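You operate a simulated robot arm through the tools that you are given. There is no shell and no other tool. Be economical: measure what you need, move in short steps, check, and stop when the job is done.

You are at the controls of a simulated two-armed robot. One attempt, no reset.

JOB
Move the short teal channel to the yellow tray, switch on the seam machine, run its plate HOME.
Fine: unload first; the guard stays shut; the channels on the bench stay.

It is judged by the outcome, as a careful person would: the job done as asked, and still so three seconds after it is handed in. It fails if anything else is knocked over, pushed out of place, dropped, spilled or broken.

ROBOT AND FRAMES
Two 7-joint arms with two-finger parallel grippers on one trunk, on a base that drives. Base frame: it is fixed to the floor where the robot stands at the start and does not move with it; the origin is under the middle of the robot, x ahead of it, y to its left, z up; the surface under the hand at the start is at about z = 900. Units: mm, rad, N and s.
The left shoulder is at the start at [50, 165, 1130], the right one opposite. With the tool pointing down near the work surface each hand reaches from about 240 to 700 mm from the robot's upright axis, wherever it stands, measured 20 degrees to its own side. Places, roughly: inside of the yellow tray [500, -200, 900]; orange guard of the seam machine [400, -1900, 1100]; selector of the seam machine [300, -2100, 1000]; short purple channel, short red channel, short tea [500, -1750, 1000]; switch of the seam machine [300, -1800, 1000]. Payload 3.91 kg a hand.
The tool frame of a hand sits at the grasp point between the pads (the TCP): z along the fingers, y along the line on which they close. The tips reach 30 mm beyond it. The gripper opens to 110 mm. The fingers are 20 mm wide and 10 mm thick; the gripper's body (48 by 112 mm) begins 55 mm behind the TCP.
Orientation is that of the tool frame in the base frame, as a unit quaternion [x, y, z, w]. With the fingers straight down and closing along the base's y, the tool's x points along the base's -x, its y along +y and its z along -z.

CONTROLS
- The arms move only by the tool send_rows. It takes "left_plan", "right_plan" or both (then of equal length, played together; a hand with none holds still); each is a list of rows, each a list of 7 numbers: the opening, from 0 (shut) to 1 (fully open), then the shift along the base's x, y, z in m, then the turn, a rotation vector about the base's x, y, z in rad. In form: [[jaw, dx, dy, dz, rx, ry, rz], ...]. A call has 1 to 20 rows; each row shifts and turns the commanded pose from where the row before left it. Rows are played at 5 a second. More than 50 mm and 0.15 rad between two rows, or a gripper value outside its range, and nothing of the call is played. A pose out of reach is approached as far as the arm can. The call stops where the force on the tool passes 40 N (or 10 N more than at its start, if that is more) or the arm is blocked; 0.2 s more then pass. Each finger travels about 45 mm/s and halts on what it meets, pressing with about 32 N; the grip force reading is that of the motor and also rises with nothing between the fingers. The clock runs only during rows and for 0.2 s after the last one: add rows that do not move to give the fingers time. It gives the time, the measured TCP pose, the force on the tool (base axes), the opening and the grip force at its end, in the units of the frame above (readings bear some noise), with the torque about the TCP (base axes, N m) and any sound that the robot's microphone picked up.
- Cameras (640 x 400 px; columns grow to the right, rows downward): "scene" is now at [117, -21.1, 1301]; the picture's right is [-0.23, -0.97, 0.00], its down [-0.54, 0.13, -0.83] and it looks along [0.81, -0.19, -0.56] (base axes); focal length 257 px, centre (320, 200). "left" rides on the left gripper at [72, -17, -103] in its tool frame; the picture's right is [0.23, 0.97, 0.00], its down [-0.76, 0.18, -0.62] and it looks along [-0.61, 0.14, 0.78] (tool axes); focal length 222 px, centre (320, 200). "right" rides on the right gripper at [72, 17, -103] in its tool frame; the picture's right is [-0.23, 0.97, 0.00], its down [-0.76, -0.18, -0.62] and it looks along [-0.61, -0.14, 0.78] (tool axes); focal length 222 px, centre (320, 200). There is no depth. A picture from a camera that has moved, and an enlarged one, comes with that camera's place and axes in the base frame and with its lens.
- camera(camera): a new picture of that camera. The clock stands still meanwhile.
- raise_lower(by): slides the trunk up (or, below 0, down) by that many mm; the arms and the scene camera ride with it, the base frame stays. It gives what a move gives, with no picture.
- drive_base(legs): drives the robot by 1 to 6 legs, each [ahead, left, turn to the left] in mm, mm and rad, along the robot's own axes; the way and the turn of a leg run together, so that a leg with both is an arc; at most 1500 mm and 3.142 rad a leg. The arms and the cameras ride along, it lands a little off, and it stops where it bumps. It gives what a move gives.
- head_to(pan, tilt): turns the head with the scene camera to pan (to the left, within 1.396 rad either way) and tilt (down, from -0.506 to 1.204), counted from straight ahead of the robot. It gives what a move gives.
- enlarge(camera, box): a new picture of the part [left, top, right, bottom] of that camera's present view, enlarged. The clock stands still meanwhile.
- finish_job(): hands the job in; it is judged then, once.

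Go step by step. Nothing tells you exact positions but the pictures and the camera data: compare them with the known pose of the tool, close in by small moves and look again before you grip or let go. The budget is 120 turns and 88 pictures, counting those below and the enlarged ones. Unless the task says otherwise, let go and move clear before handing in, and close with one line.

The tools are called after "Emit:" as a command line: name --argument value ..., lists and objects as JSON in quotes. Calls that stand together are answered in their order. send_rows: Moves the arms, as the interface text tells. Its arguments: {"type":"object","properties":{"left_plan":{"type":"array"},"right_plan":{"type":"array"}},"required":[]} The other tools are called the same way: raise_lower (by) slides the trunk up or down; drive_base (legs) drives the base; head_to (pan, tilt) turns the head that bears the scene camera; camera (camera) takes a picture; enlarge (camera, box) takes an enlarged picture of a part of a camera's view; finish_job () hands the job in.

At the start:

```text
time: 0.0
left_eef_pos: [415.3, 32.9, 1121.1]
left_tool_rot: [0.0, 1.0, 0.001, 0.0]
left_contact_force: [0.0, -1.1, -0.1]
left_torque: [0.02, 0.0, -0.02]
left_gripper_width: 109.9
left_grip_force: 0.0
right_eef_pos: [364.5, -313.8, 1164.7]
right_tool_rot: [0.0, 1.0, 0.0, -0.001]
right_contact_force: [-0.8, -0.2, 0.0]
right_torque: [0.04, -0.02, -0.02]
right_gripper_width: 109.9
right_grip_force: 0.1
trunk travel left (down, up): [-350.0, 153.0]
robot x, y, heading: [-0.7, 1.6, 0.002]
head pan, tilt: [-0.23, 0.59]
```

scene: 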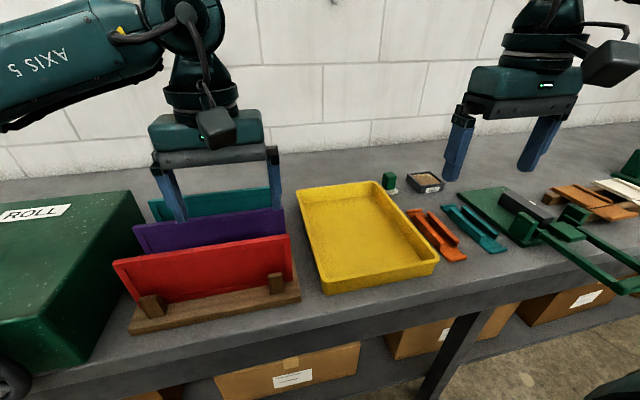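
right: 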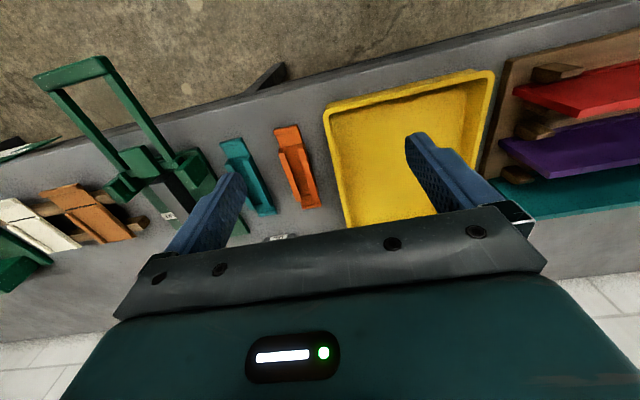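
left: 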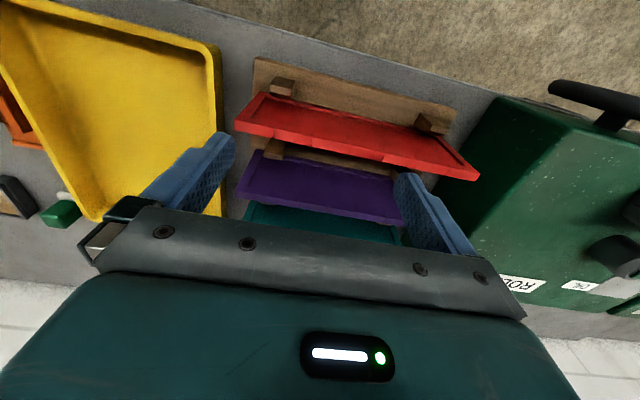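

I see the bench with the yellow tray ahead and two channels beside it; the seam machine is about 1.9 m to my right. I look toward it first.

Emit:
head_to --pan -1.1 --tilt 0.45

Emit:
camera --camera "scene"

```text
time: 1.2
left_eef_pos: [415.9, 32.3, 1119.7]
left_tool_rot: [0.0, 1.0, 0.0, 0.0]
left_contact_force: [0.2, 0.0, -0.2]
left_torque: [0.02, 0.0, 0.01]
left_gripper_width: 110.0
left_grip_force: 0.0
right_eef_pos: [366.1, -312.4, 1164.8]
right_tool_rot: [0.0, 1.0, 0.001, 0.0]
right_contact_force: [-0.1, 0.6, 0.3]
right_torque: [0.04, 0.0, 0.0]
right_gripper_width: 109.9
right_grip_force: 0.0
trunk travel left (down, up): [-350.0, 153.0]
robot x, y, heading: [-1.2, -2.2, -0.001]
head pan, tilt: [-1.1, 0.45]
```

```text
84 pictures are left
camera scene: at [72.5, -82.7, 1313.6], right [-0.89, -0.45, 0.0], down [-0.2, 0.39, -0.9], along [0.41, -0.8, -0.44], focal length 257 px, centre (320, 200)
```

scene: 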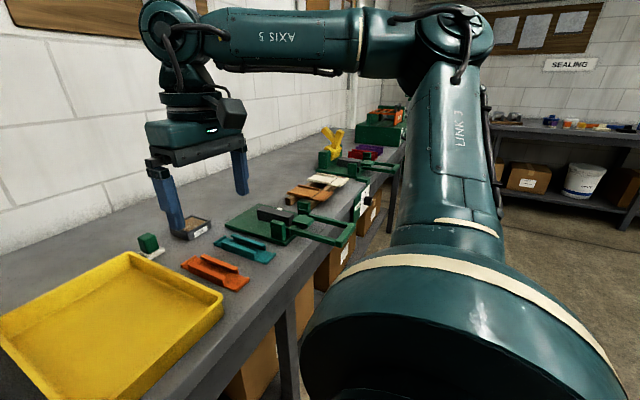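

The seam machine is further down the bench. I back off so the arms clear the bench, then drive right.

Emit:
drive_base --legs '[[-300, 0, 0], [0, -1450, 0]]'

Emit:
head_to --pan -0.3 --tilt 0.5

Emit:
camera --camera "scene"

```text
time: 15.8
left_eef_pos: [101.3, -1433.3, 1119.7]
left_tool_rot: [0.007, 1.0, 0.0, 0.001]
left_contact_force: [0.3, -0.7, -0.2]
left_torque: [0.02, -0.02, 0.0]
left_gripper_width: 110.2
left_grip_force: 0.0
right_eef_pos: [45.6, -1778.2, 1164.5]
right_tool_rot: [0.006, 1.0, 0.0, 0.0]
right_contact_force: [0.2, 0.2, -0.6]
right_torque: [0.03, 0.0, 0.03]
right_gripper_width: 110.2
right_grip_force: 0.1
trunk travel left (down, up): [-350.0, 153.0]
robot x, y, heading: [-312.5, -1458.8, -0.011]
head pan, tilt: [-1.1, 0.45]
```

```text
time: 16.9
left_eef_pos: [101.8, -1432.8, 1119.7]
left_tool_rot: [0.008, 1.0, 0.0, 0.0]
left_contact_force: [0.2, 0.1, -0.6]
left_torque: [-0.03, -0.02, -0.01]
left_gripper_width: 110.1
left_grip_force: 0.0
right_eef_pos: [47.8, -1777.8, 1164.4]
right_tool_rot: [0.008, 1.0, 0.0, -0.001]
right_contact_force: [-1.0, -0.2, -0.5]
right_torque: [-0.02, 0.0, -0.01]
right_gripper_width: 110.0
right_grip_force: 0.1
trunk travel left (down, up): [-350.0, 153.0]
robot x, y, heading: [-319.6, -1458.7, -0.015]
head pan, tilt: [-0.3, 0.499]
```

```text
83 pictures are left
camera scene: at [-196.9, -1489.1, 1309.2], right [-0.31, -0.95, 0.0], down [-0.46, 0.15, -0.88], along [0.83, -0.27, -0.48], focal length 257 px, centre (320, 200)
```

scene: 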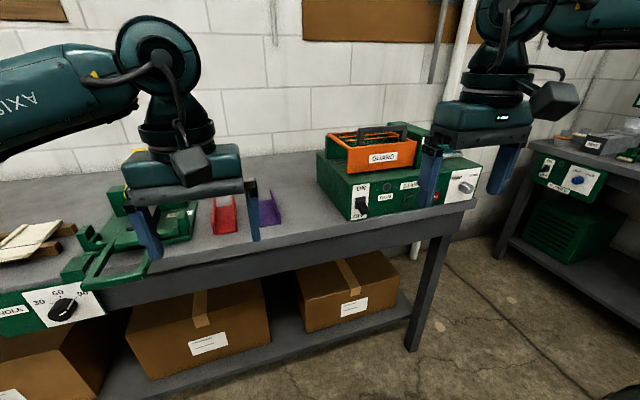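

The seam machine (ON/OFF switch, GUARD, selector) is here. I zoom in on it.

Emit:
enlarge --camera "scene" --box '[300, 100, 500, 225]'

Emit:
enlarge --camera "scene" --box '[60, 160, 300, 310]'

```text
3.20 times, centred on (400, 162) of scene
camera zoom: at [-196.9, -1489.1, 1309.2], right [-0.31, -0.95, 0.0], down [-0.46, 0.15, -0.88], along [0.83, -0.27, -0.48], focal length 822 px, centre (64, 320)
```

zoom: 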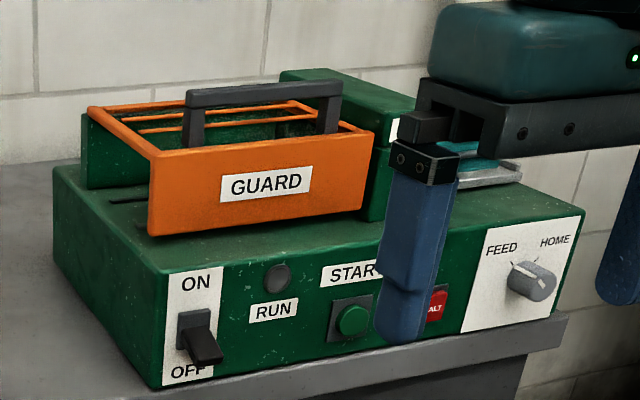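

```text
2.67 times, centred on (180, 235) of scene
camera zoom: at [-196.9, -1489.1, 1309.2], right [-0.31, -0.95, 0.0], down [-0.46, 0.15, -0.88], along [0.83, -0.27, -0.48], focal length 685 px, centre (693, 107)
```

zoom: 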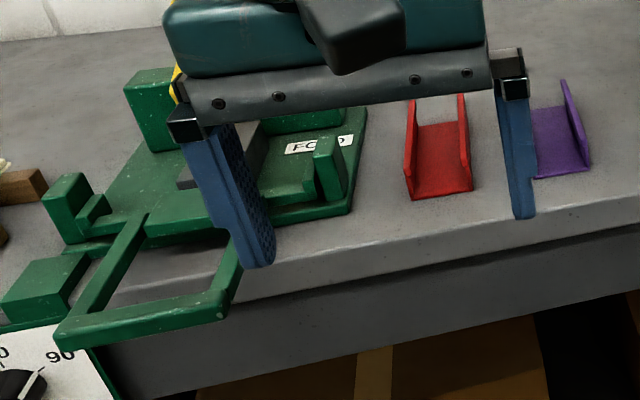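

The teal channel sits on the machine's plate, sticking out on the right side; selector near FEED. I shift right and raise the trunk for a better look.

Emit:
drive_base --legs '[[0, -430, 0.015]]'

Emit:
raise_lower --by 140

Emit:
head_to --pan -0.2 --tilt 0.6

Emit:
camera --camera "scene"

```text
time: 21.2
left_eef_pos: [98.3, -1858.4, 1119.4]
left_tool_rot: [0.001, 1.0, 0.0, 0.0]
left_contact_force: [0.9, -0.5, 0.1]
left_torque: [0.01, -0.01, 0.01]
left_gripper_width: 110.1
left_grip_force: 0.2
right_eef_pos: [47.0, -2203.1, 1163.9]
right_tool_rot: [0.001, 1.0, 0.0, 0.0]
right_contact_force: [0.1, -0.1, 0.5]
right_torque: [0.01, -0.03, 0.0]
right_gripper_width: 109.9
right_grip_force: 0.0
trunk travel left (down, up): [-350.0, 153.0]
robot x, y, heading: [-316.5, -1891.0, -0.004]
head pan, tilt: [-0.3, 0.499]
```

```text
time: 22.9
left_eef_pos: [98.6, -1857.6, 1259.7]
left_tool_rot: [0.002, 1.0, 0.0, 0.0]
left_contact_force: [-0.1, -0.4, 0.1]
left_torque: [0.01, -0.01, 0.03]
left_gripper_width: 110.2
left_grip_force: 0.1
right_eef_pos: [48.9, -2203.7, 1304.9]
right_tool_rot: [0.001, 1.0, 0.001, 0.0]
right_contact_force: [-0.1, 0.1, 0.5]
right_torque: [-0.01, -0.02, 0.04]
right_gripper_width: 110.3
right_grip_force: 0.1
trunk travel left (down, up): [-490.0, 13.0]
robot x, y, heading: [-322.2, -1891.6, -0.002]
head pan, tilt: [-0.3, 0.499]
```

```text
time: 23.6
left_eef_pos: [96.5, -1857.1, 1260.3]
left_tool_rot: [0.001, 1.0, 0.0, -0.001]
left_contact_force: [-0.8, -0.8, 0.4]
left_torque: [-0.01, -0.03, 0.0]
left_gripper_width: 109.9
left_grip_force: 0.0
right_eef_pos: [46.2, -2203.1, 1304.0]
right_tool_rot: [0.001, 1.0, 0.0, 0.0]
right_contact_force: [-0.8, 0.1, 0.7]
right_torque: [-0.02, -0.01, 0.01]
right_gripper_width: 110.0
right_grip_force: 0.0
trunk travel left (down, up): [-490.0, 13.0]
robot x, y, heading: [-317.9, -1885.5, 0.002]
head pan, tilt: [-0.201, 0.6]
```

```text
80 pictures are left
camera scene: at [-200.2, -1908.5, 1440.1], right [-0.2, -0.98, 0.0], down [-0.55, 0.11, -0.83], along [0.81, -0.17, -0.56], focal length 257 px, centre (320, 200)
```

scene: 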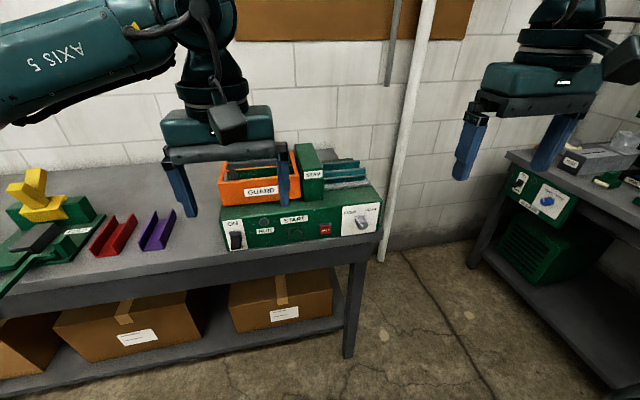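

Emit:
enlarge --camera "scene" --box '[210, 130, 400, 255]'

Emit:
enlarge --camera "scene" --box '[490, 100, 640, 220]'

```text
3.20 times, centred on (305, 192) of scene
camera zoom: at [-200.2, -1908.5, 1440.1], right [-0.2, -0.98, 0.0], down [-0.55, 0.11, -0.83], along [0.81, -0.17, -0.56], focal length 822 px, centre (368, 224)
```

zoom: 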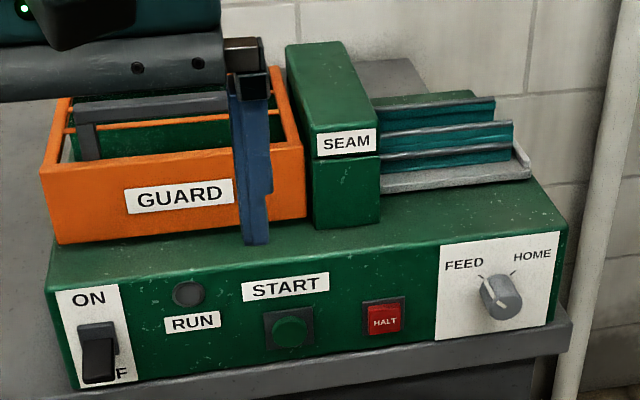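

```text
3.33 times, centred on (565, 160) of scene
camera zoom: at [-200.2, -1908.5, 1440.1], right [-0.2, -0.98, 0.0], down [-0.55, 0.11, -0.83], along [0.81, -0.17, -0.56], focal length 857 px, centre (-497, 333)
```

zoom: 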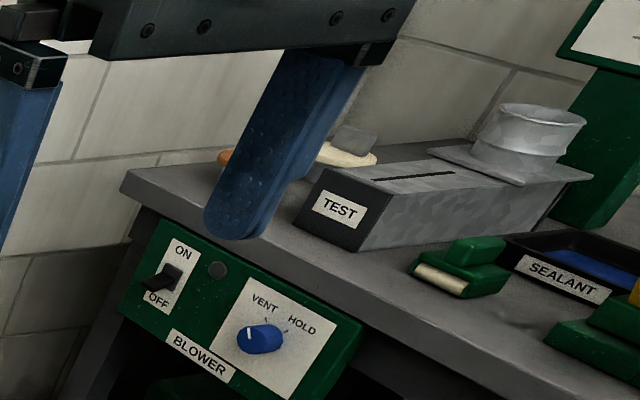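

SEAM machine confirmed; the teal channel rides on a grey plate right of the housing. I drive in closer with the arms high.

Emit:
drive_base --legs '[[270, -20, 0]]'

Emit:
head_to --pan -0.3 --tilt 0.8

Emit:
camera --camera "scene"

Emit:
camera --camera "right"

```text
time: 25.5
left_eef_pos: [361.5, -1875.0, 1260.3]
left_tool_rot: [-0.001, 1.0, 0.001, -0.001]
left_contact_force: [-0.6, 0.1, -0.6]
left_torque: [0.01, -0.02, -0.03]
left_gripper_width: 110.1
left_grip_force: 0.0
right_eef_pos: [312.8, -2220.7, 1305.3]
right_tool_rot: [-0.001, 1.0, 0.0, 0.0]
right_contact_force: [-0.3, 0.4, -0.6]
right_torque: [0.0, 0.01, -0.02]
right_gripper_width: 109.6
right_grip_force: 0.2
trunk travel left (down, up): [-490.0, 13.0]
robot x, y, heading: [-53.7, -1911.0, 0.006]
head pan, tilt: [-0.201, 0.6]
```

```text
time: 26.2
left_eef_pos: [360.7, -1875.2, 1260.7]
left_tool_rot: [-0.001, 1.0, 0.001, -0.001]
left_contact_force: [0.0, -0.8, -0.2]
left_torque: [0.01, 0.01, -0.02]
left_gripper_width: 110.1
left_grip_force: 0.0
right_eef_pos: [310.8, -2220.3, 1304.4]
right_tool_rot: [-0.002, 1.0, 0.0, 0.0]
right_contact_force: [-0.8, 1.0, 0.6]
right_torque: [0.0, 0.0, 0.01]
right_gripper_width: 110.2
right_grip_force: 0.1
trunk travel left (down, up): [-490.0, 13.0]
robot x, y, heading: [-54.6, -1907.6, -0.003]
head pan, tilt: [-0.3, 0.799]
```

```text
77 pictures are left
camera scene: at [53.2, -1933.5, 1423.3], right [-0.29, -0.96, 0.0], down [-0.69, 0.21, -0.7], along [0.67, -0.2, -0.72], focal length 257 px, centre (320, 200)
```

scene: 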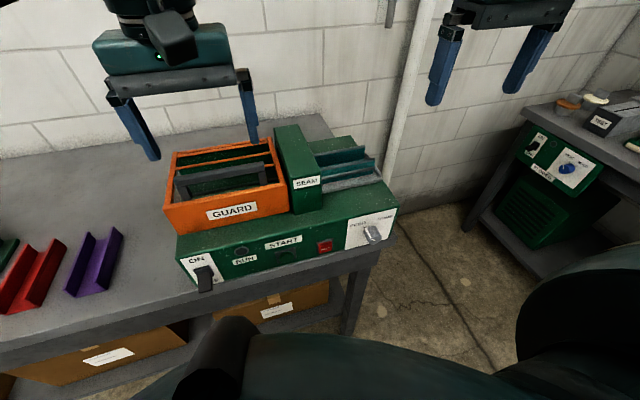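

```text
76 pictures are left
camera right: at [239.8, -2203.4, 1407.4], right [0.22, 0.97, 0.0], down [0.76, -0.17, 0.62], along [0.61, -0.14, -0.78], focal length 222 px, centre (320, 200)
```

right: 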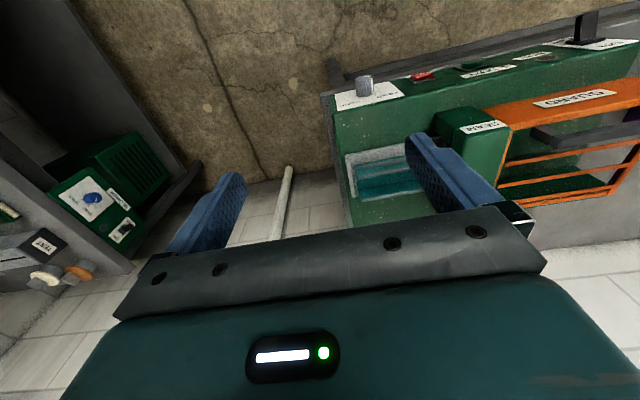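

Emit:
enlarge --camera "scene" --box '[270, 115, 410, 205]'

Emit:
enlarge --camera "right" --box '[320, 60, 480, 240]'

```text
4.44 times, centred on (340, 160) of scene
camera zoom: at [53.2, -1933.5, 1423.3], right [-0.29, -0.96, 0.0], down [-0.69, 0.21, -0.7], along [0.67, -0.2, -0.72], focal length 1142 px, centre (231, 378)
```

zoom: 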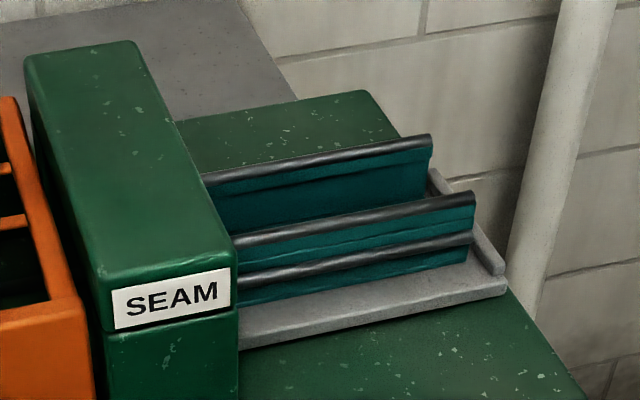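

```text
2.22 times, centred on (400, 150) of right
camera zoom: at [239.8, -2203.4, 1407.4], right [0.22, 0.97, 0.0], down [0.76, -0.17, 0.62], along [0.61, -0.14, -0.78], focal length 494 px, centre (142, 311)
```

zoom: 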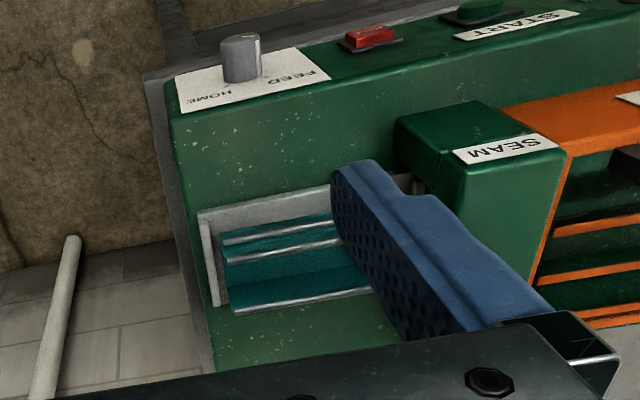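

The channel's walls run along y at about x 465–522, its right end at y ≈ -2187, tops at z ≈ 1070. I move the right hand above it, turned so the fingers close along x, and look.

Emit:
send_rows --right_plan '[[1, 0.0167, 0.0086, -0.0036, 0, 0, 0.1428], [1, 0.0167, 0.0086, -0.0036, 0, 0, 0.1428], [1, 0.0167, 0.0086, -0.0036, 0, 0, 0.1428], [1, 0.0167, 0.0086, -0.0036, 0, 0, 0.1428], [1, 0.0167, 0.0086, -0.0036, 0, 0, 0.1428], [1, 0.0167, 0.0086, -0.0036, 0, 0, 0.1428], [1, 0.0167, 0.0086, -0.0036, 0, 0, 0.1428], [1, 0.0167, 0.0086, -0.0036, 0, 0, 0.1428], [1, 0.0167, 0.0086, -0.0036, 0, 0, 0.1428], [1, 0.0167, 0.0086, -0.0036, 0, 0, 0.1428], [1, 0.0167, 0.0086, -0.0036, 0, 0, 0.1428], [1, 0, 0, 0, 0, 0, 0], [1, 0, 0, 0, 0, 0, 0]]'

Emit:
camera --camera "right"

Emit:
camera --camera "scene"

```text
time: 29.0
left_eef_pos: [359.5, -1875.1, 1260.6]
left_tool_rot: [-0.001, 1.0, -0.001, 0.0]
left_contact_force: [-0.5, 0.1, 0.9]
left_torque: [0.0, 0.01, 0.02]
left_gripper_width: 110.2
left_grip_force: 0.1
right_eef_pos: [221.1, -2001.6, 1267.7]
right_tool_rot: [-0.706, 0.709, -0.001, 0.001]
right_contact_force: [0.3, -0.5, -0.1]
right_torque: [0.02, 0.0, 0.02]
right_gripper_width: 109.7
right_grip_force: 0.0
right hand out of reach, approached as far as the arm can: row 5, 6, 7, 8, 9, 10, 11
trunk travel left (down, up): [-490.0, 13.0]
robot x, y, heading: [-56.4, -1913.0, 0.008]
head pan, tilt: [-0.3, 0.799]
```

```text
73 pictures are left
camera right: at [204.5, -2073.2, 1371.8], right [-0.97, 0.23, 0.0], down [0.18, 0.76, 0.62], along [0.15, 0.61, -0.78], focal length 222 px, centre (320, 200)
```

right: 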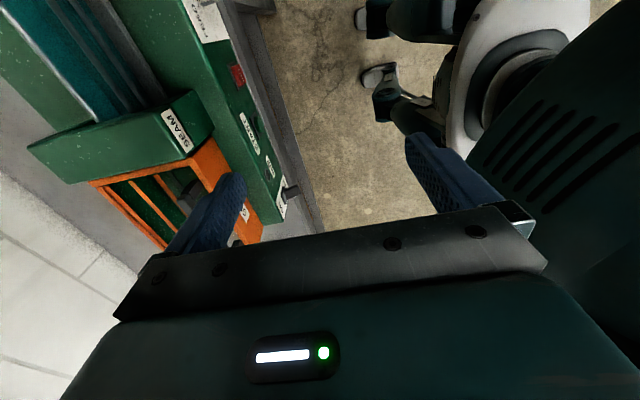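

```text
72 pictures are left
camera scene: at [53.2, -1933.6, 1423.2], right [-0.29, -0.96, 0.0], down [-0.69, 0.21, -0.7], along [0.67, -0.2, -0.72], focal length 257 px, centre (320, 200)
```

scene: 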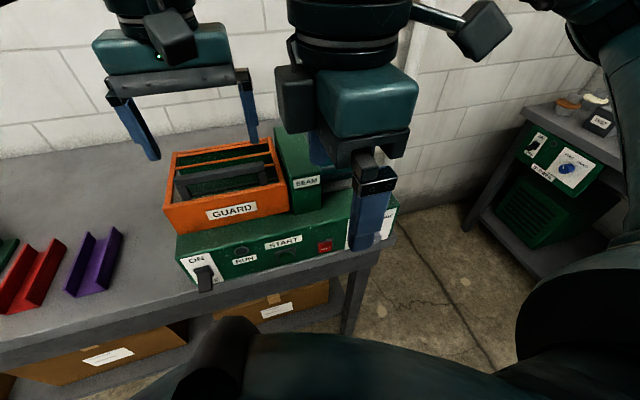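

The hand ran out of reach because it is high; lower down reach is greater. I go right and lower, then forward.

Emit:
send_rows --right_plan '[[1, 0.0, -0.04, -0.015, 0, 0, 0], [1, 0.0, -0.04, -0.015, 0, 0, 0], [1, 0.0, -0.04, -0.015, 0, 0, 0], [1, 0.0, -0.04, -0.015, 0, 0, 0], [1, 0.0, 0, -0.015, 0, 0, 0], [1, 0.0, 0, -0.015, 0, 0, 0], [1, 0, 0, 0, 0, 0, 0]]'

```text
time: 30.6
left_eef_pos: [360.4, -1875.6, 1260.4]
left_tool_rot: [-0.001, 1.0, 0.001, 0.0]
left_contact_force: [0.4, -0.5, -0.5]
left_torque: [-0.02, -0.01, 0.0]
left_gripper_width: 110.0
left_grip_force: 0.1
right_eef_pos: [164.7, -2068.8, 1217.5]
right_tool_rot: [0.708, -0.706, 0.0, 0.0]
right_contact_force: [0.3, -0.4, 0.2]
right_torque: [0.0, -0.01, -0.02]
right_gripper_width: 110.1
right_grip_force: 0.0
right hand out of reach, approached as far as the arm can: row 1, 2, 3, 4, 5, 6
trunk travel left (down, up): [-490.0, 13.0]
robot x, y, heading: [-55.3, -1907.3, 0.001]
head pan, tilt: [-0.3, 0.799]
```

The +90° orientation appears joint-limited; I try turning the other way (−90°), keeping high.

Emit:
send_rows --right_plan '[[1, 0.005, -0.007, 0.003, 0, 0, -0.149], [1, 0.005, -0.007, 0.003, 0, 0, -0.149], [1, 0.005, -0.007, 0.003, 0, 0, -0.149], [1, 0.005, -0.007, 0.003, 0, 0, -0.149], [1, 0.005, -0.007, 0.003, 0, 0, -0.149], [1, 0.005, -0.007, 0.003, 0, 0, -0.149], [1, 0.005, -0.007, 0.003, 0, 0, -0.149], [1, 0.005, -0.007, 0.003, 0, 0, -0.149], [1, 0.005, -0.007, 0.003, 0, 0, -0.149], [1, 0.005, -0.007, 0.003, 0, 0, -0.149], [1, 0.005, -0.007, 0.003, 0, 0, -0.149], [1, 0, 0, 0, 0, 0, 0]]'

```text
time: 33.2
left_eef_pos: [360.7, -1875.7, 1260.3]
left_tool_rot: [-0.002, 1.0, 0.0, -0.001]
left_contact_force: [0.7, -1.0, 0.9]
left_torque: [-0.01, -0.01, 0.0]
left_gripper_width: 109.9
left_grip_force: 0.0
right_eef_pos: [220.6, -2147.8, 1250.1]
right_tool_rot: [0.034, 0.999, 0.0, 0.0]
right_contact_force: [-0.5, -0.2, 0.6]
right_torque: [-0.02, -0.02, -0.01]
right_gripper_width: 110.4
right_grip_force: 0.1
trunk travel left (down, up): [-490.0, 13.0]
robot x, y, heading: [-57.3, -1908.6, 0.005]
head pan, tilt: [-0.3, 0.799]
```

Emit:
send_rows --right_plan '[[1, 0.01, -0.005, 0, 0, 0, -0.148], [1, 0.01, -0.005, 0, 0, 0, -0.148], [1, 0.01, -0.005, 0, 0, 0, -0.148], [1, 0.01, -0.005, 0, 0, 0, -0.148], [1, 0.01, -0.005, 0, 0, 0, -0.148], [1, 0.01, -0.005, 0, 0, 0, -0.148], [1, 0.01, -0.005, 0, 0, 0, -0.148], [1, 0.01, -0.005, 0, 0, 0, -0.148], [1, 0.01, -0.005, 0, 0, 0, -0.148], [1, 0.01, -0.005, 0, 0, 0, -0.148], [1, 0, 0, 0, 0, 0, 0]]'

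Emit:
camera --camera "right"

```text
time: 35.6
left_eef_pos: [360.8, -1875.0, 1260.7]
left_tool_rot: [-0.001, 1.0, 0.0, 0.0]
left_contact_force: [-0.4, -0.2, -0.7]
left_torque: [0.01, 0.0, -0.02]
left_gripper_width: 109.9
left_grip_force: 0.0
right_eef_pos: [320.2, -2197.3, 1251.1]
right_tool_rot: [0.699, 0.715, 0.0, 0.0]
right_contact_force: [0.0, 0.4, -0.5]
right_torque: [-0.01, -0.01, 0.01]
right_gripper_width: 110.0
right_grip_force: 0.1
trunk travel left (down, up): [-490.0, 13.0]
robot x, y, heading: [-49.9, -1909.0, -0.002]
head pan, tilt: [-0.3, 0.799]
```

```text
71 pictures are left
camera right: at [335.2, -2124.2, 1353.1], right [0.98, -0.2, 0.0], down [-0.16, -0.77, 0.62], along [-0.13, -0.61, -0.78], focal length 222 px, centre (320, 200)
```

right: 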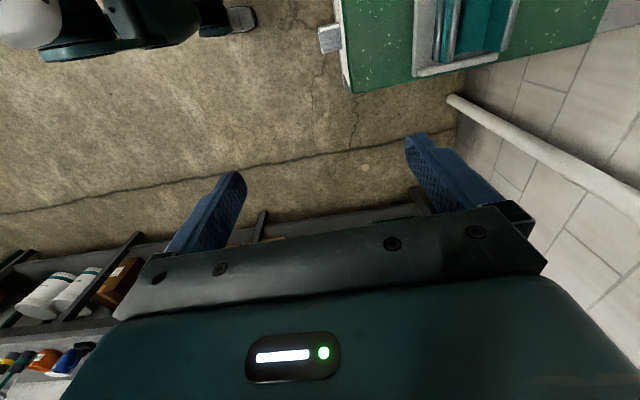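

−90° works. I move over the channel.

Emit:
send_rows --right_plan '[[1, 0.035, 0.01, -0.01, 0, 0, -0.015], [1, 0.035, 0.01, -0.01, 0, 0, 0], [1, 0.035, 0.01, -0.01, 0, 0, 0], [1, 0.035, 0.01, -0.01, 0, 0, 0], [1, 0.035, 0.01, -0.01, 0, 0, 0], [1, 0, 0, 0, 0, 0, 0]]'

Emit:
camera --camera "right"

Emit:
camera --camera "scene"

```text
time: 37.0
left_eef_pos: [361.2, -1875.4, 1261.7]
left_tool_rot: [-0.002, 1.0, 0.0, 0.0]
left_contact_force: [0.5, -0.4, -0.4]
left_torque: [0.0, -0.05, 0.04]
left_gripper_width: 109.7
left_grip_force: 0.0
right_eef_pos: [491.5, -2148.3, 1200.9]
right_tool_rot: [0.704, 0.71, 0.0, 0.001]
right_contact_force: [-0.7, 0.9, -0.3]
right_torque: [-0.03, 0.0, -0.03]
right_gripper_width: 110.1
right_grip_force: 0.1
trunk travel left (down, up): [-490.0, 13.0]
robot x, y, heading: [-54.5, -1910.5, 0.003]
head pan, tilt: [-0.3, 0.799]
```

```text
70 pictures are left
camera right: at [508.7, -2075.2, 1303.5], right [0.98, -0.22, 0.0], down [-0.17, -0.76, 0.62], along [-0.13, -0.61, -0.78], focal length 222 px, centre (320, 200)
```

right: 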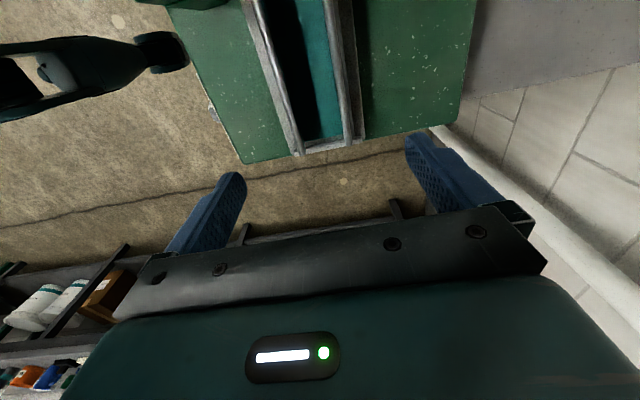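

```text
69 pictures are left
camera scene: at [52.5, -1933.5, 1423.3], right [-0.29, -0.96, 0.0], down [-0.69, 0.21, -0.7], along [0.67, -0.2, -0.72], focal length 257 px, centre (320, 200)
```

scene: 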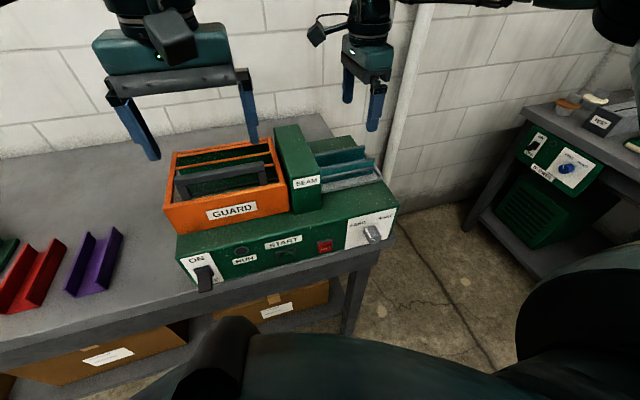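

Emit:
send_rows --right_plan '[[1, 0, 0.04, 0.015, 0, 0, -0.014], [1, 0, 0.04, 0.015, 0, 0, 0], [1, 0, 0, 0, 0, 0, 0]]'

Emit:
camera --camera "right"

Emit:
enlarge --camera "right" --box '[200, 0, 440, 150]'

```text
time: 37.8
left_eef_pos: [362.8, -1875.3, 1259.6]
left_tool_rot: [-0.001, 1.0, 0.0, 0.0]
left_contact_force: [0.7, 0.6, 0.3]
left_torque: [0.0, -0.03, 0.02]
left_gripper_width: 109.6
left_grip_force: 0.1
right_eef_pos: [467.8, -2090.4, 1227.0]
right_tool_rot: [0.709, 0.705, 0.0, 0.0]
right_contact_force: [0.6, 0.2, 0.7]
right_torque: [-0.02, -0.01, -0.01]
right_gripper_width: 110.1
right_grip_force: 0.0
right hand out of reach, approached as far as the arm can: row 1, 2
trunk travel left (down, up): [-490.0, 13.0]
robot x, y, heading: [-52.0, -1909.1, 0.003]
head pan, tilt: [-0.3, 0.799]
```

```text
68 pictures are left
camera right: at [484.5, -2018.1, 1330.2], right [0.97, -0.23, 0.0], down [-0.18, -0.76, 0.62], along [-0.14, -0.61, -0.78], focal length 222 px, centre (320, 200)
```

right: 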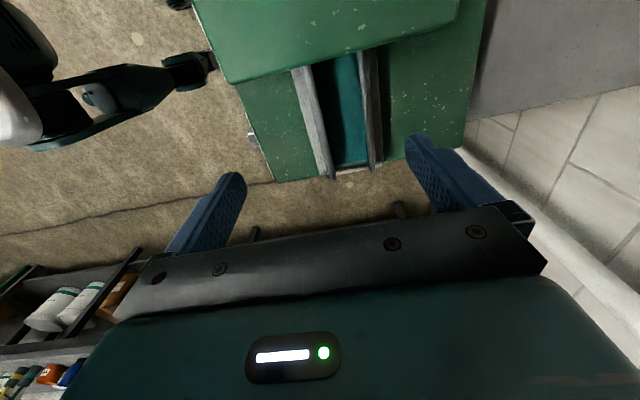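

```text
2.67 times, centred on (320, 75) of right
camera zoom: at [484.5, -2018.1, 1330.2], right [0.97, -0.23, 0.0], down [-0.18, -0.76, 0.62], along [-0.14, -0.61, -0.78], focal length 592 px, centre (320, 533)
```

zoom: 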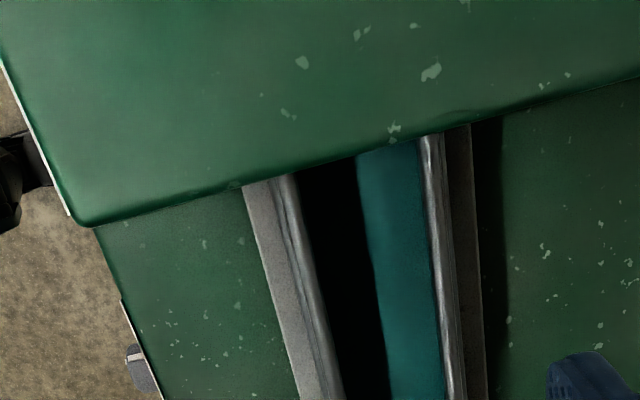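

The channel runs close under the SEAM housing; I need a side view from the right to see whether it sticks into the housing. I move the right hand beyond the right end, yawed to look left.

Emit:
send_rows --right_plan '[[1, -0.007, -0.02, 0, 0, 0, 0.143], [1, -0.007, -0.02, 0, 0, 0, 0.143], [1, -0.007, -0.02, 0, 0, 0, 0.143], [1, -0.007, -0.02, 0, 0, 0, 0.143], [1, -0.007, -0.02, 0, 0, 0, 0.143], [1, -0.007, -0.02, 0, 0, 0, 0.143], [1, -0.007, -0.02, 0, 0, 0, 0.143], [1, -0.007, -0.02, 0, 0, 0, 0.143], [1, -0.007, -0.01, -0.01, 0, 0, 0.143], [1, -0.007, -0.01, -0.01, 0, 0, 0.143], [1, 0, 0, -0.02, 0, 0, 0.143], [1, 0, 0, -0.02, 0, 0, 0.143], [1, 0, 0, -0.02, 0, 0, 0.143], [1, 0, 0, -0.02, 0, 0, 0.143], [1, 0, 0, 0, 0, 0, 0]]'

Emit:
camera --camera "right"

```text
time: 41.0
left_eef_pos: [360.0, -1872.9, 1261.2]
left_tool_rot: [-0.001, 1.0, -0.001, 0.0]
left_contact_force: [-0.3, -0.2, 0.1]
left_torque: [-0.04, 0.0, 0.01]
left_gripper_width: 110.0
left_grip_force: 0.0
right_eef_pos: [394.6, -2265.8, 1124.0]
right_tool_rot: [-0.209, 0.978, 0.001, -0.002]
right_contact_force: [-0.1, -0.6, 0.2]
right_torque: [-0.03, 0.0, 0.0]
right_gripper_width: 110.1
right_grip_force: 0.1
right hand out of reach, approached as far as the arm can: row 14
trunk travel left (down, up): [-490.0, 13.0]
robot x, y, heading: [-52.9, -1907.9, 0.004]
head pan, tilt: [-0.3, 0.799]
```

```text
66 pictures are left
camera right: at [322.7, -2280.5, 1227.7], right [-0.19, 0.98, 0.0], down [0.77, 0.15, 0.62], along [0.61, 0.12, -0.78], focal length 222 px, centre (320, 200)
```

right: 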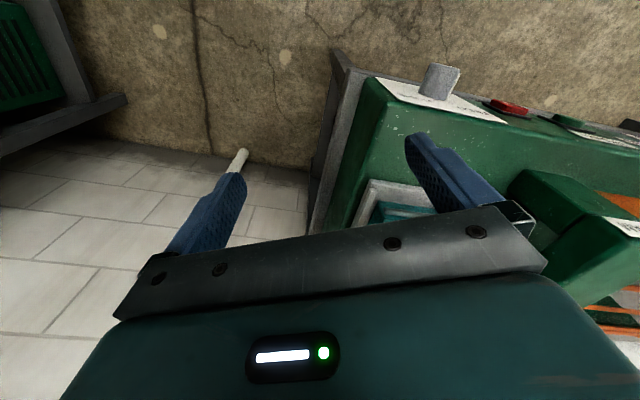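

The hand hides the view. I tilt the hand so its camera looks left toward the housing opening from the right.

Emit:
send_rows --right_plan '[[1, 0.01, 0, 0.01, 0, 0, -0.14], [1, 0.01, 0, 0.006, 0, 0, -0.14], [1, 0.01, 0, 0, 0, 0, -0.14], [1, 0.01, 0, 0, 0.14, 0, 0], [1, 0.01, 0, 0, 0.14, 0, 0], [1, 0.01, 0, 0, 0.14, 0, 0], [1, 0.01, 0, 0, 0.14, 0, 0], [1, 0.01, 0, 0, 0.14, 0, 0], [1, 0, 0, 0, 0, 0, 0]]'

Emit:
camera --camera "right"

```text
time: 43.0
left_eef_pos: [359.7, -1873.8, 1260.5]
left_tool_rot: [-0.002, 1.0, 0.0, 0.0]
left_contact_force: [-0.2, -0.3, 0.2]
left_torque: [-0.01, -0.03, -0.04]
left_gripper_width: 110.0
left_grip_force: 0.0
right_eef_pos: [442.9, -2238.1, 1166.4]
right_tool_rot: [-0.001, 0.94, 0.342, 0.002]
right_contact_force: [0.0, -0.6, 0.5]
right_torque: [0.01, 0.03, 0.0]
right_gripper_width: 109.9
right_grip_force: 0.1
right hand out of reach, approached as far as the arm can: row 7, 8
trunk travel left (down, up): [-490.0, 13.0]
robot x, y, heading: [-55.4, -1907.6, 0.003]
head pan, tilt: [-0.3, 0.799]
```

```text
65 pictures are left
camera right: at [370.1, -2290.7, 1255.8], right [0.22, 0.75, 0.63], down [0.76, -0.54, 0.37], along [0.61, 0.39, -0.69], focal length 222 px, centre (320, 200)
```

right: 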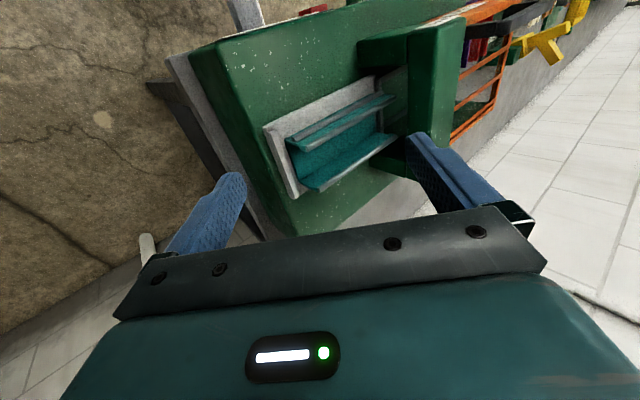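

Now the opening is in view; I enlarge it.

Emit:
enlarge --camera "right" --box '[250, 20, 490, 210]'

```text
2.11 times, centred on (370, 115) of right
camera zoom: at [370.1, -2290.7, 1255.8], right [0.22, 0.75, 0.63], down [0.76, -0.54, 0.37], along [0.61, 0.39, -0.69], focal length 468 px, centre (215, 379)
```

zoom: 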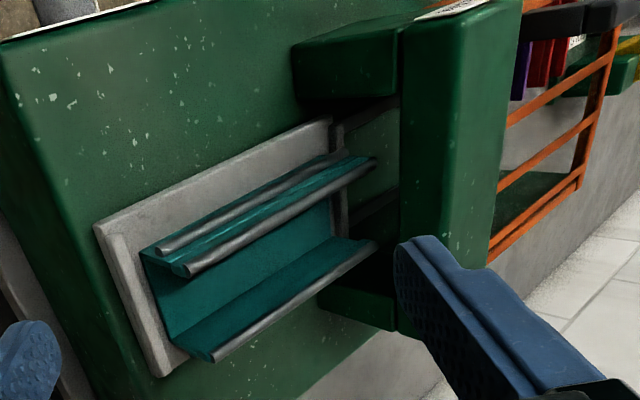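

The channel sits fully on the plate, ~150 mm long (y ≈ -2187…-2035), its left end just at the housing arch. I'll grip it across x at y ≈ -2120, lift slightly, draw it right and then up. First I turn the hand back to −90° above it.

Emit:
send_rows --right_plan '[[1, 0, -0.005, 0.01, -0.14, 0, 0], [1, 0, -0.005, 0.01, -0.14, 0, 0], [1, 0, 0, 0.005, -0.14, 0, 0], [1, 0, 0, 0, -0.14, 0, 0], [1, 0, 0, 0, -0.14, 0, 0], [1, 0, 0, 0, 0, 0, -0.143], [1, 0, 0, 0, 0, 0, -0.143], [1, 0, 0, 0, 0, 0, -0.143], [1, 0, 0, 0, 0, 0, -0.143], [1, 0, 0, 0, 0, 0, -0.143], [1, 0.0, 0.02, 0, 0, 0, -0.143], [1, 0.01, 0.02, 0, 0, 0, -0.143], [1, 0.01, 0.02, 0, 0, 0, -0.143], [1, 0.01, 0.02, 0, 0, 0, -0.143], [1, 0.01, 0.015, 0, 0, 0, -0.143], [1, 0.01, 0.015, 0, 0, 0, -0.143], [1, 0, 0, 0, 0, 0, 0]]'

Emit:
camera --camera "right"

```text
time: 46.6
left_eef_pos: [358.7, -1874.7, 1259.7]
left_tool_rot: [-0.001, 1.0, 0.0, -0.001]
left_contact_force: [-0.4, 0.6, 0.1]
left_torque: [-0.01, 0.01, 0.02]
left_gripper_width: 109.9
left_grip_force: 0.0
right_eef_pos: [493.4, -2136.7, 1192.4]
right_tool_rot: [0.706, 0.709, 0.0, 0.0]
right_contact_force: [0.3, -0.1, 0.1]
right_torque: [-0.04, 0.05, 0.02]
right_gripper_width: 110.0
right_grip_force: 0.0
trunk travel left (down, up): [-490.0, 13.0]
robot x, y, heading: [-53.8, -1906.0, -0.001]
head pan, tilt: [-0.3, 0.799]
```

```text
63 pictures are left
camera right: at [510.9, -2064.1, 1295.3], right [0.97, -0.22, 0.0], down [-0.18, -0.76, 0.62], along [-0.14, -0.61, -0.78], focal length 222 px, centre (320, 200)
```

right: 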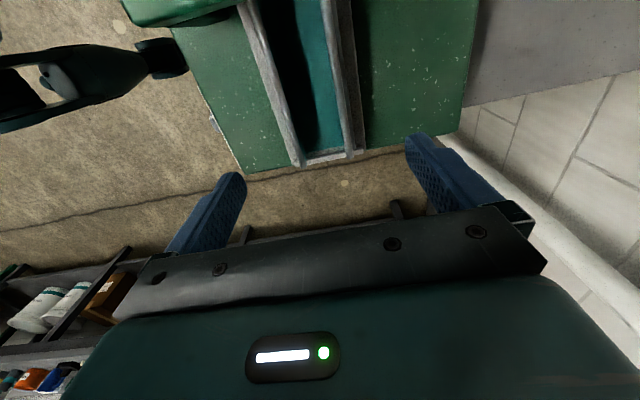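

Alignment matches. I lower to just above the walls and check.

Emit:
send_rows --right_plan '[[1, 0, 0.005, -0.02, 0, 0, 0], [1, 0, 0.005, -0.02, 0, 0, 0], [1, 0, 0.005, -0.02, 0, 0, 0], [1, 0, 0, -0.02, 0, 0, 0], [1, 0, 0, 0, 0, 0, 0]]'

Emit:
camera --camera "right"

Emit:
enlarge --camera "scene" --box '[270, 60, 430, 210]'

```text
time: 47.8
left_eef_pos: [360.7, -1875.1, 1261.3]
left_tool_rot: [-0.002, 1.0, 0.001, 0.0]
left_contact_force: [-0.8, -0.4, 0.3]
left_torque: [-0.02, -0.01, 0.01]
left_gripper_width: 110.0
left_grip_force: 0.1
right_eef_pos: [487.3, -2124.9, 1113.7]
right_tool_rot: [0.705, 0.709, 0.001, 0.0]
right_contact_force: [0.8, -0.5, -0.3]
right_torque: [0.0, -0.02, -0.03]
right_gripper_width: 110.0
right_grip_force: 0.0
right hand out of reach, approached as far as the arm can: row 4
trunk travel left (down, up): [-490.0, 13.0]
robot x, y, heading: [-55.5, -1912.5, 0.009]
head pan, tilt: [-0.3, 0.799]
```

```text
62 pictures are left
camera right: at [505.5, -2051.8, 1216.7], right [0.98, -0.22, 0.0], down [-0.17, -0.76, 0.62], along [-0.14, -0.61, -0.78], focal length 222 px, centre (320, 200)
```

right: 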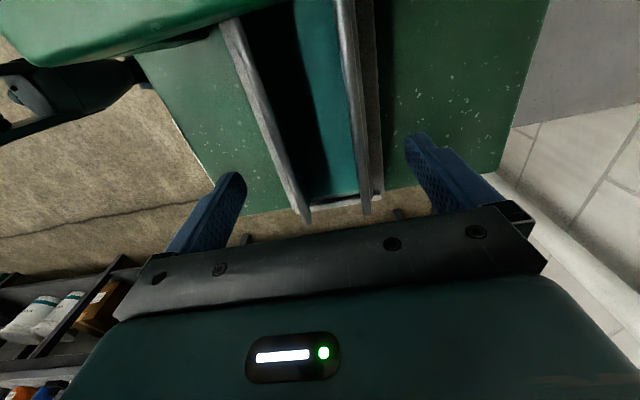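

```text
2.67 times, centred on (350, 135) of scene
camera zoom: at [53.4, -1933.5, 1423.2], right [-0.29, -0.96, 0.0], down [-0.69, 0.21, -0.7], along [0.67, -0.2, -0.72], focal length 685 px, centre (240, 373)
```

zoom: 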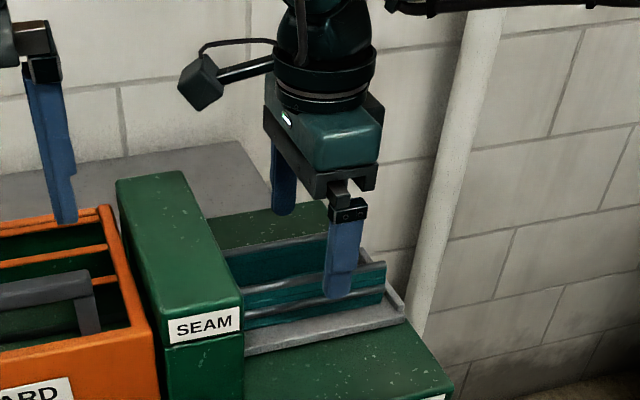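

The hand hits its reach limit at this height, so I raise it a bit, drive the base 45 mm closer and re-centre.

Emit:
send_rows --right_plan '[[1, -0.02, 0, 0.025, 0, 0, 0], [1, -0.02, 0, 0.015, 0, 0, 0], [1, 0, 0, 0, 0, 0, 0]]'

Emit:
drive_base --legs '[[45, 0, 0]]'

```text
time: 48.6
left_eef_pos: [361.0, -1874.2, 1259.7]
left_tool_rot: [-0.002, 1.0, 0.001, 0.0]
left_contact_force: [0.0, -0.6, 0.3]
left_torque: [0.01, -0.02, 0.02]
left_gripper_width: 110.1
left_grip_force: 0.0
right_eef_pos: [449.0, -2125.7, 1152.0]
right_tool_rot: [0.705, 0.709, 0.0, 0.0]
right_contact_force: [0.0, 0.4, -0.1]
right_torque: [0.0, 0.01, -0.02]
right_gripper_width: 110.1
right_grip_force: 0.0
trunk travel left (down, up): [-490.0, 13.0]
robot x, y, heading: [-57.8, -1911.9, 0.003]
head pan, tilt: [-0.3, 0.799]
```

```text
time: 49.5
left_eef_pos: [405.1, -1874.5, 1260.3]
left_tool_rot: [-0.003, 1.0, -0.001, 0.0]
left_contact_force: [0.6, -0.1, 0.0]
left_torque: [0.02, 0.04, -0.03]
left_gripper_width: 110.2
left_grip_force: 0.2
right_eef_pos: [495.2, -2124.0, 1154.0]
right_tool_rot: [0.704, 0.71, 0.0, -0.001]
right_contact_force: [0.4, 0.0, -0.6]
right_torque: [0.0, 0.07, 0.02]
right_gripper_width: 110.0
right_grip_force: 0.1
trunk travel left (down, up): [-490.0, 13.0]
robot x, y, heading: [-9.0, -1910.2, 0.006]
head pan, tilt: [-0.3, 0.799]
```

Centred at x≈495. I descend to grasp height with the jaws open.

Emit:
send_rows --right_plan '[[1, -0.002, 0.002, -0.02, 0, 0, -0.007], [1, -0.001, 0.002, -0.02, 0, 0, 0], [1, 0, 0, -0.02, 0, 0, 0], [1, 0, 0, -0.01, 0, 0, 0], [1, 0, 0, -0.01, 0, 0, 0], [1, 0, 0, 0, 0, 0, 0]]'

Emit:
camera --camera "right"

Emit:
enlarge --camera "scene" --box '[270, 60, 430, 210]'

```text
time: 50.9
left_eef_pos: [405.7, -1873.9, 1260.7]
left_tool_rot: [-0.003, 1.0, 0.0, 0.0]
left_contact_force: [-0.1, -0.1, 0.5]
left_torque: [0.01, -0.02, 0.01]
left_gripper_width: 110.1
left_grip_force: 0.1
right_eef_pos: [490.5, -2121.4, 1073.8]
right_tool_rot: [0.706, 0.708, -0.001, 0.0]
right_contact_force: [-0.3, -0.4, -0.6]
right_torque: [0.01, -0.01, -0.01]
right_gripper_width: 110.1
right_grip_force: 0.0
trunk travel left (down, up): [-490.0, 13.0]
robot x, y, heading: [-4.5, -1910.3, 0.008]
head pan, tilt: [-0.3, 0.799]
```

```text
60 pictures are left
camera right: at [507.8, -2048.7, 1176.0], right [0.97, -0.23, 0.0], down [-0.18, -0.76, 0.62], along [-0.14, -0.61, -0.78], focal length 222 px, centre (320, 200)
```

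right: 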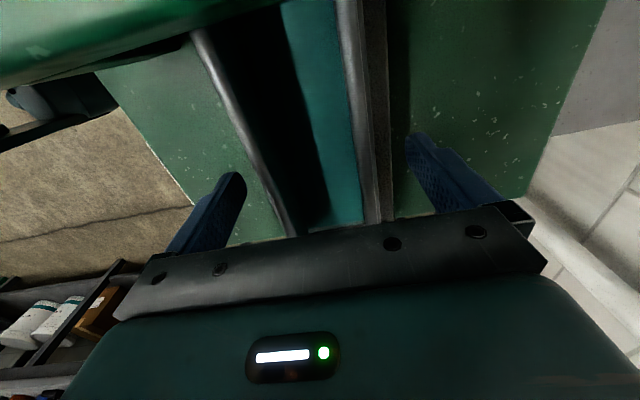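

```text
2.67 times, centred on (350, 135) of scene
camera zoom: at [97.8, -1933.1, 1423.2], right [-0.29, -0.96, 0.0], down [-0.69, 0.21, -0.7], along [0.67, -0.2, -0.72], focal length 685 px, centre (240, 373)
```

zoom: 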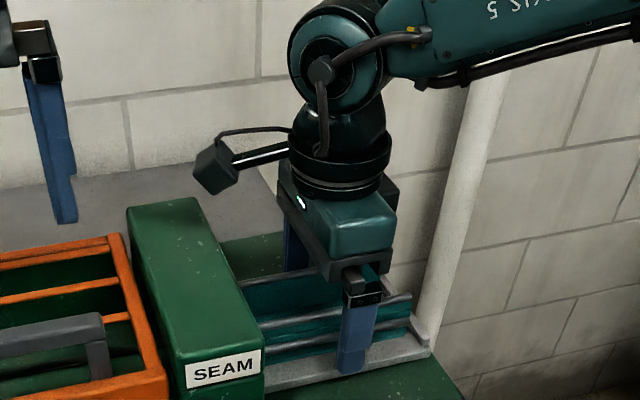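

The fingers straddle the channel. I close.

Emit:
send_rows --right_plan '[[0.7, 0, 0, 0, 0, 0, 0], [0.4, 0, 0, 0, 0, 0, 0], [0.2, 0, 0, 0, 0, 0, 0], [0.2, 0, 0, 0, 0, 0, 0], [0, 0, 0, 0, 0, 0, 0], [0, 0, 0, 0, 0, 0, 0]]'

Emit:
enlarge --camera "scene" --box '[270, 60, 430, 210]'

```text
time: 52.3
left_eef_pos: [404.7, -1875.0, 1260.2]
left_tool_rot: [-0.002, 1.0, -0.001, 0.0]
left_contact_force: [0.3, -0.6, -0.6]
left_torque: [-0.01, 0.0, 0.0]
left_gripper_width: 110.0
left_grip_force: 0.1
right_eef_pos: [491.3, -2122.3, 1072.7]
right_tool_rot: [0.707, 0.707, 0.0, 0.0]
right_contact_force: [0.4, 0.0, 0.0]
right_torque: [0.01, -0.02, -0.05]
right_gripper_width: 59.8
right_grip_force: 31.8
trunk travel left (down, up): [-490.0, 13.0]
robot x, y, heading: [-9.7, -1909.4, 0.007]
head pan, tilt: [-0.3, 0.799]
```

```text
2.67 times, centred on (350, 135) of scene
camera zoom: at [97.9, -1933.2, 1423.2], right [-0.29, -0.96, 0.0], down [-0.69, 0.21, -0.7], along [0.67, -0.2, -0.72], focal length 685 px, centre (240, 373)
```

zoom: 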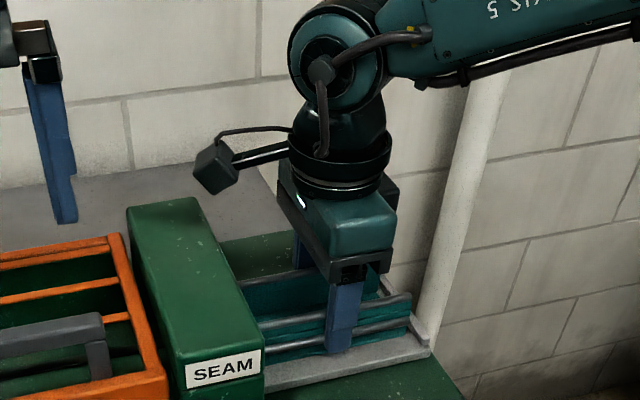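

Gripped at 59.8 mm. I lift 12 mm gently, then draw right.

Emit:
send_rows --right_plan '[[0, 0, 0, 0.004, 0, 0, 0], [0, 0, 0, 0.004, 0, 0, 0], [0, 0, 0, 0.004, 0, 0, 0], [0, 0, 0, 0, 0, 0, 0]]'

Emit:
enlarge --camera "scene" --box '[270, 60, 430, 210]'

```text
time: 53.3
left_eef_pos: [406.2, -1874.5, 1259.9]
left_tool_rot: [-0.002, 1.0, 0.0, 0.0]
left_contact_force: [0.0, 0.4, 0.0]
left_torque: [0.01, -0.02, 0.02]
left_gripper_width: 110.0
left_grip_force: 0.0
right_eef_pos: [489.9, -2120.9, 1086.2]
right_tool_rot: [0.707, 0.707, 0.0, 0.0]
right_contact_force: [1.1, -0.1, -1.5]
right_torque: [-0.01, -0.02, 0.01]
right_gripper_width: 59.8
right_grip_force: 31.6
trunk travel left (down, up): [-490.0, 13.0]
robot x, y, heading: [-11.9, -1908.0, 0.009]
head pan, tilt: [-0.3, 0.799]
```

```text
2.67 times, centred on (350, 135) of scene
camera zoom: at [98.0, -1933.2, 1423.2], right [-0.29, -0.96, 0.0], down [-0.69, 0.21, -0.7], along [0.67, -0.2, -0.72], focal length 685 px, centre (240, 373)
```

zoom: 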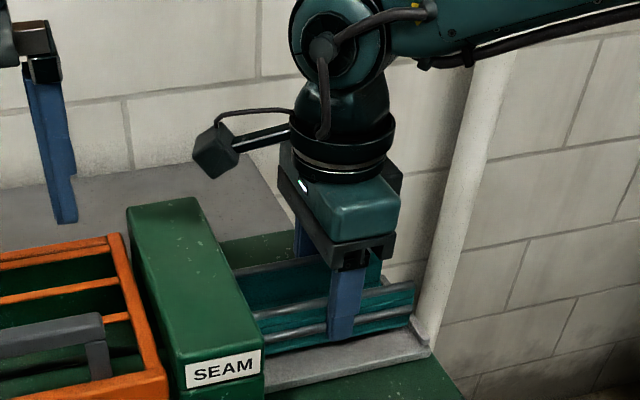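

It lifted free. Now 35 mm to the right, then up.

Emit:
send_rows --right_plan '[[0, 0, -0.006, 0.001, 0, 0, 0], [0, 0, -0.01, 0.001, 0, 0, 0], [0, 0, -0.01, 0.001, 0, 0, 0], [0, 0, -0.01, 0.001, 0, 0, 0], [0, 0, 0, 0.01, 0, 0, 0], [0, 0, 0, 0.02, 0, 0, 0], [0, 0, 0, 0.02, 0, 0, 0], [0, 0, 0, 0.02, 0, 0, 0], [0, 0, 0, 0, 0, 0, 0]]'

Emit:
enlarge --camera "scene" --box '[170, 60, 430, 280]'

```text
time: 55.3
left_eef_pos: [404.9, -1874.5, 1259.4]
left_tool_rot: [-0.003, 1.0, 0.001, 0.0]
left_contact_force: [0.7, -0.2, 0.6]
left_torque: [0.01, 0.0, 0.0]
left_gripper_width: 109.8
left_grip_force: 0.1
right_eef_pos: [490.1, -2156.7, 1159.5]
right_tool_rot: [0.708, 0.707, 0.0, 0.0]
right_contact_force: [0.6, 0.0, -1.2]
right_torque: [-0.07, 0.01, 0.0]
right_gripper_width: 59.6
right_grip_force: 31.9
trunk travel left (down, up): [-490.0, 13.0]
robot x, y, heading: [-10.9, -1908.4, 0.006]
head pan, tilt: [-0.3, 0.799]
```

```text
1.82 times, centred on (300, 170) of scene
camera zoom: at [98.1, -1933.3, 1423.2], right [-0.29, -0.96, 0.0], down [-0.69, 0.21, -0.7], along [0.67, -0.2, -0.72], focal length 467 px, centre (356, 254)
```

zoom: 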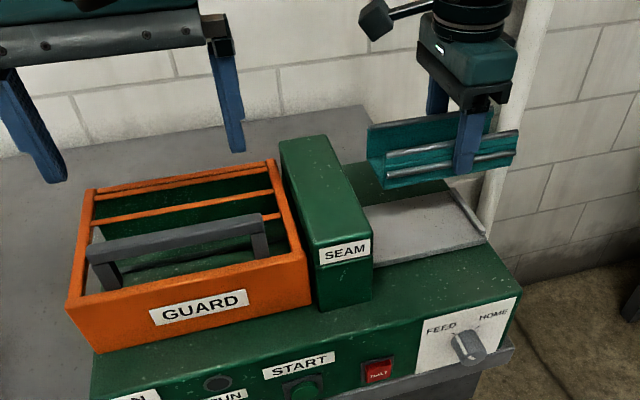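

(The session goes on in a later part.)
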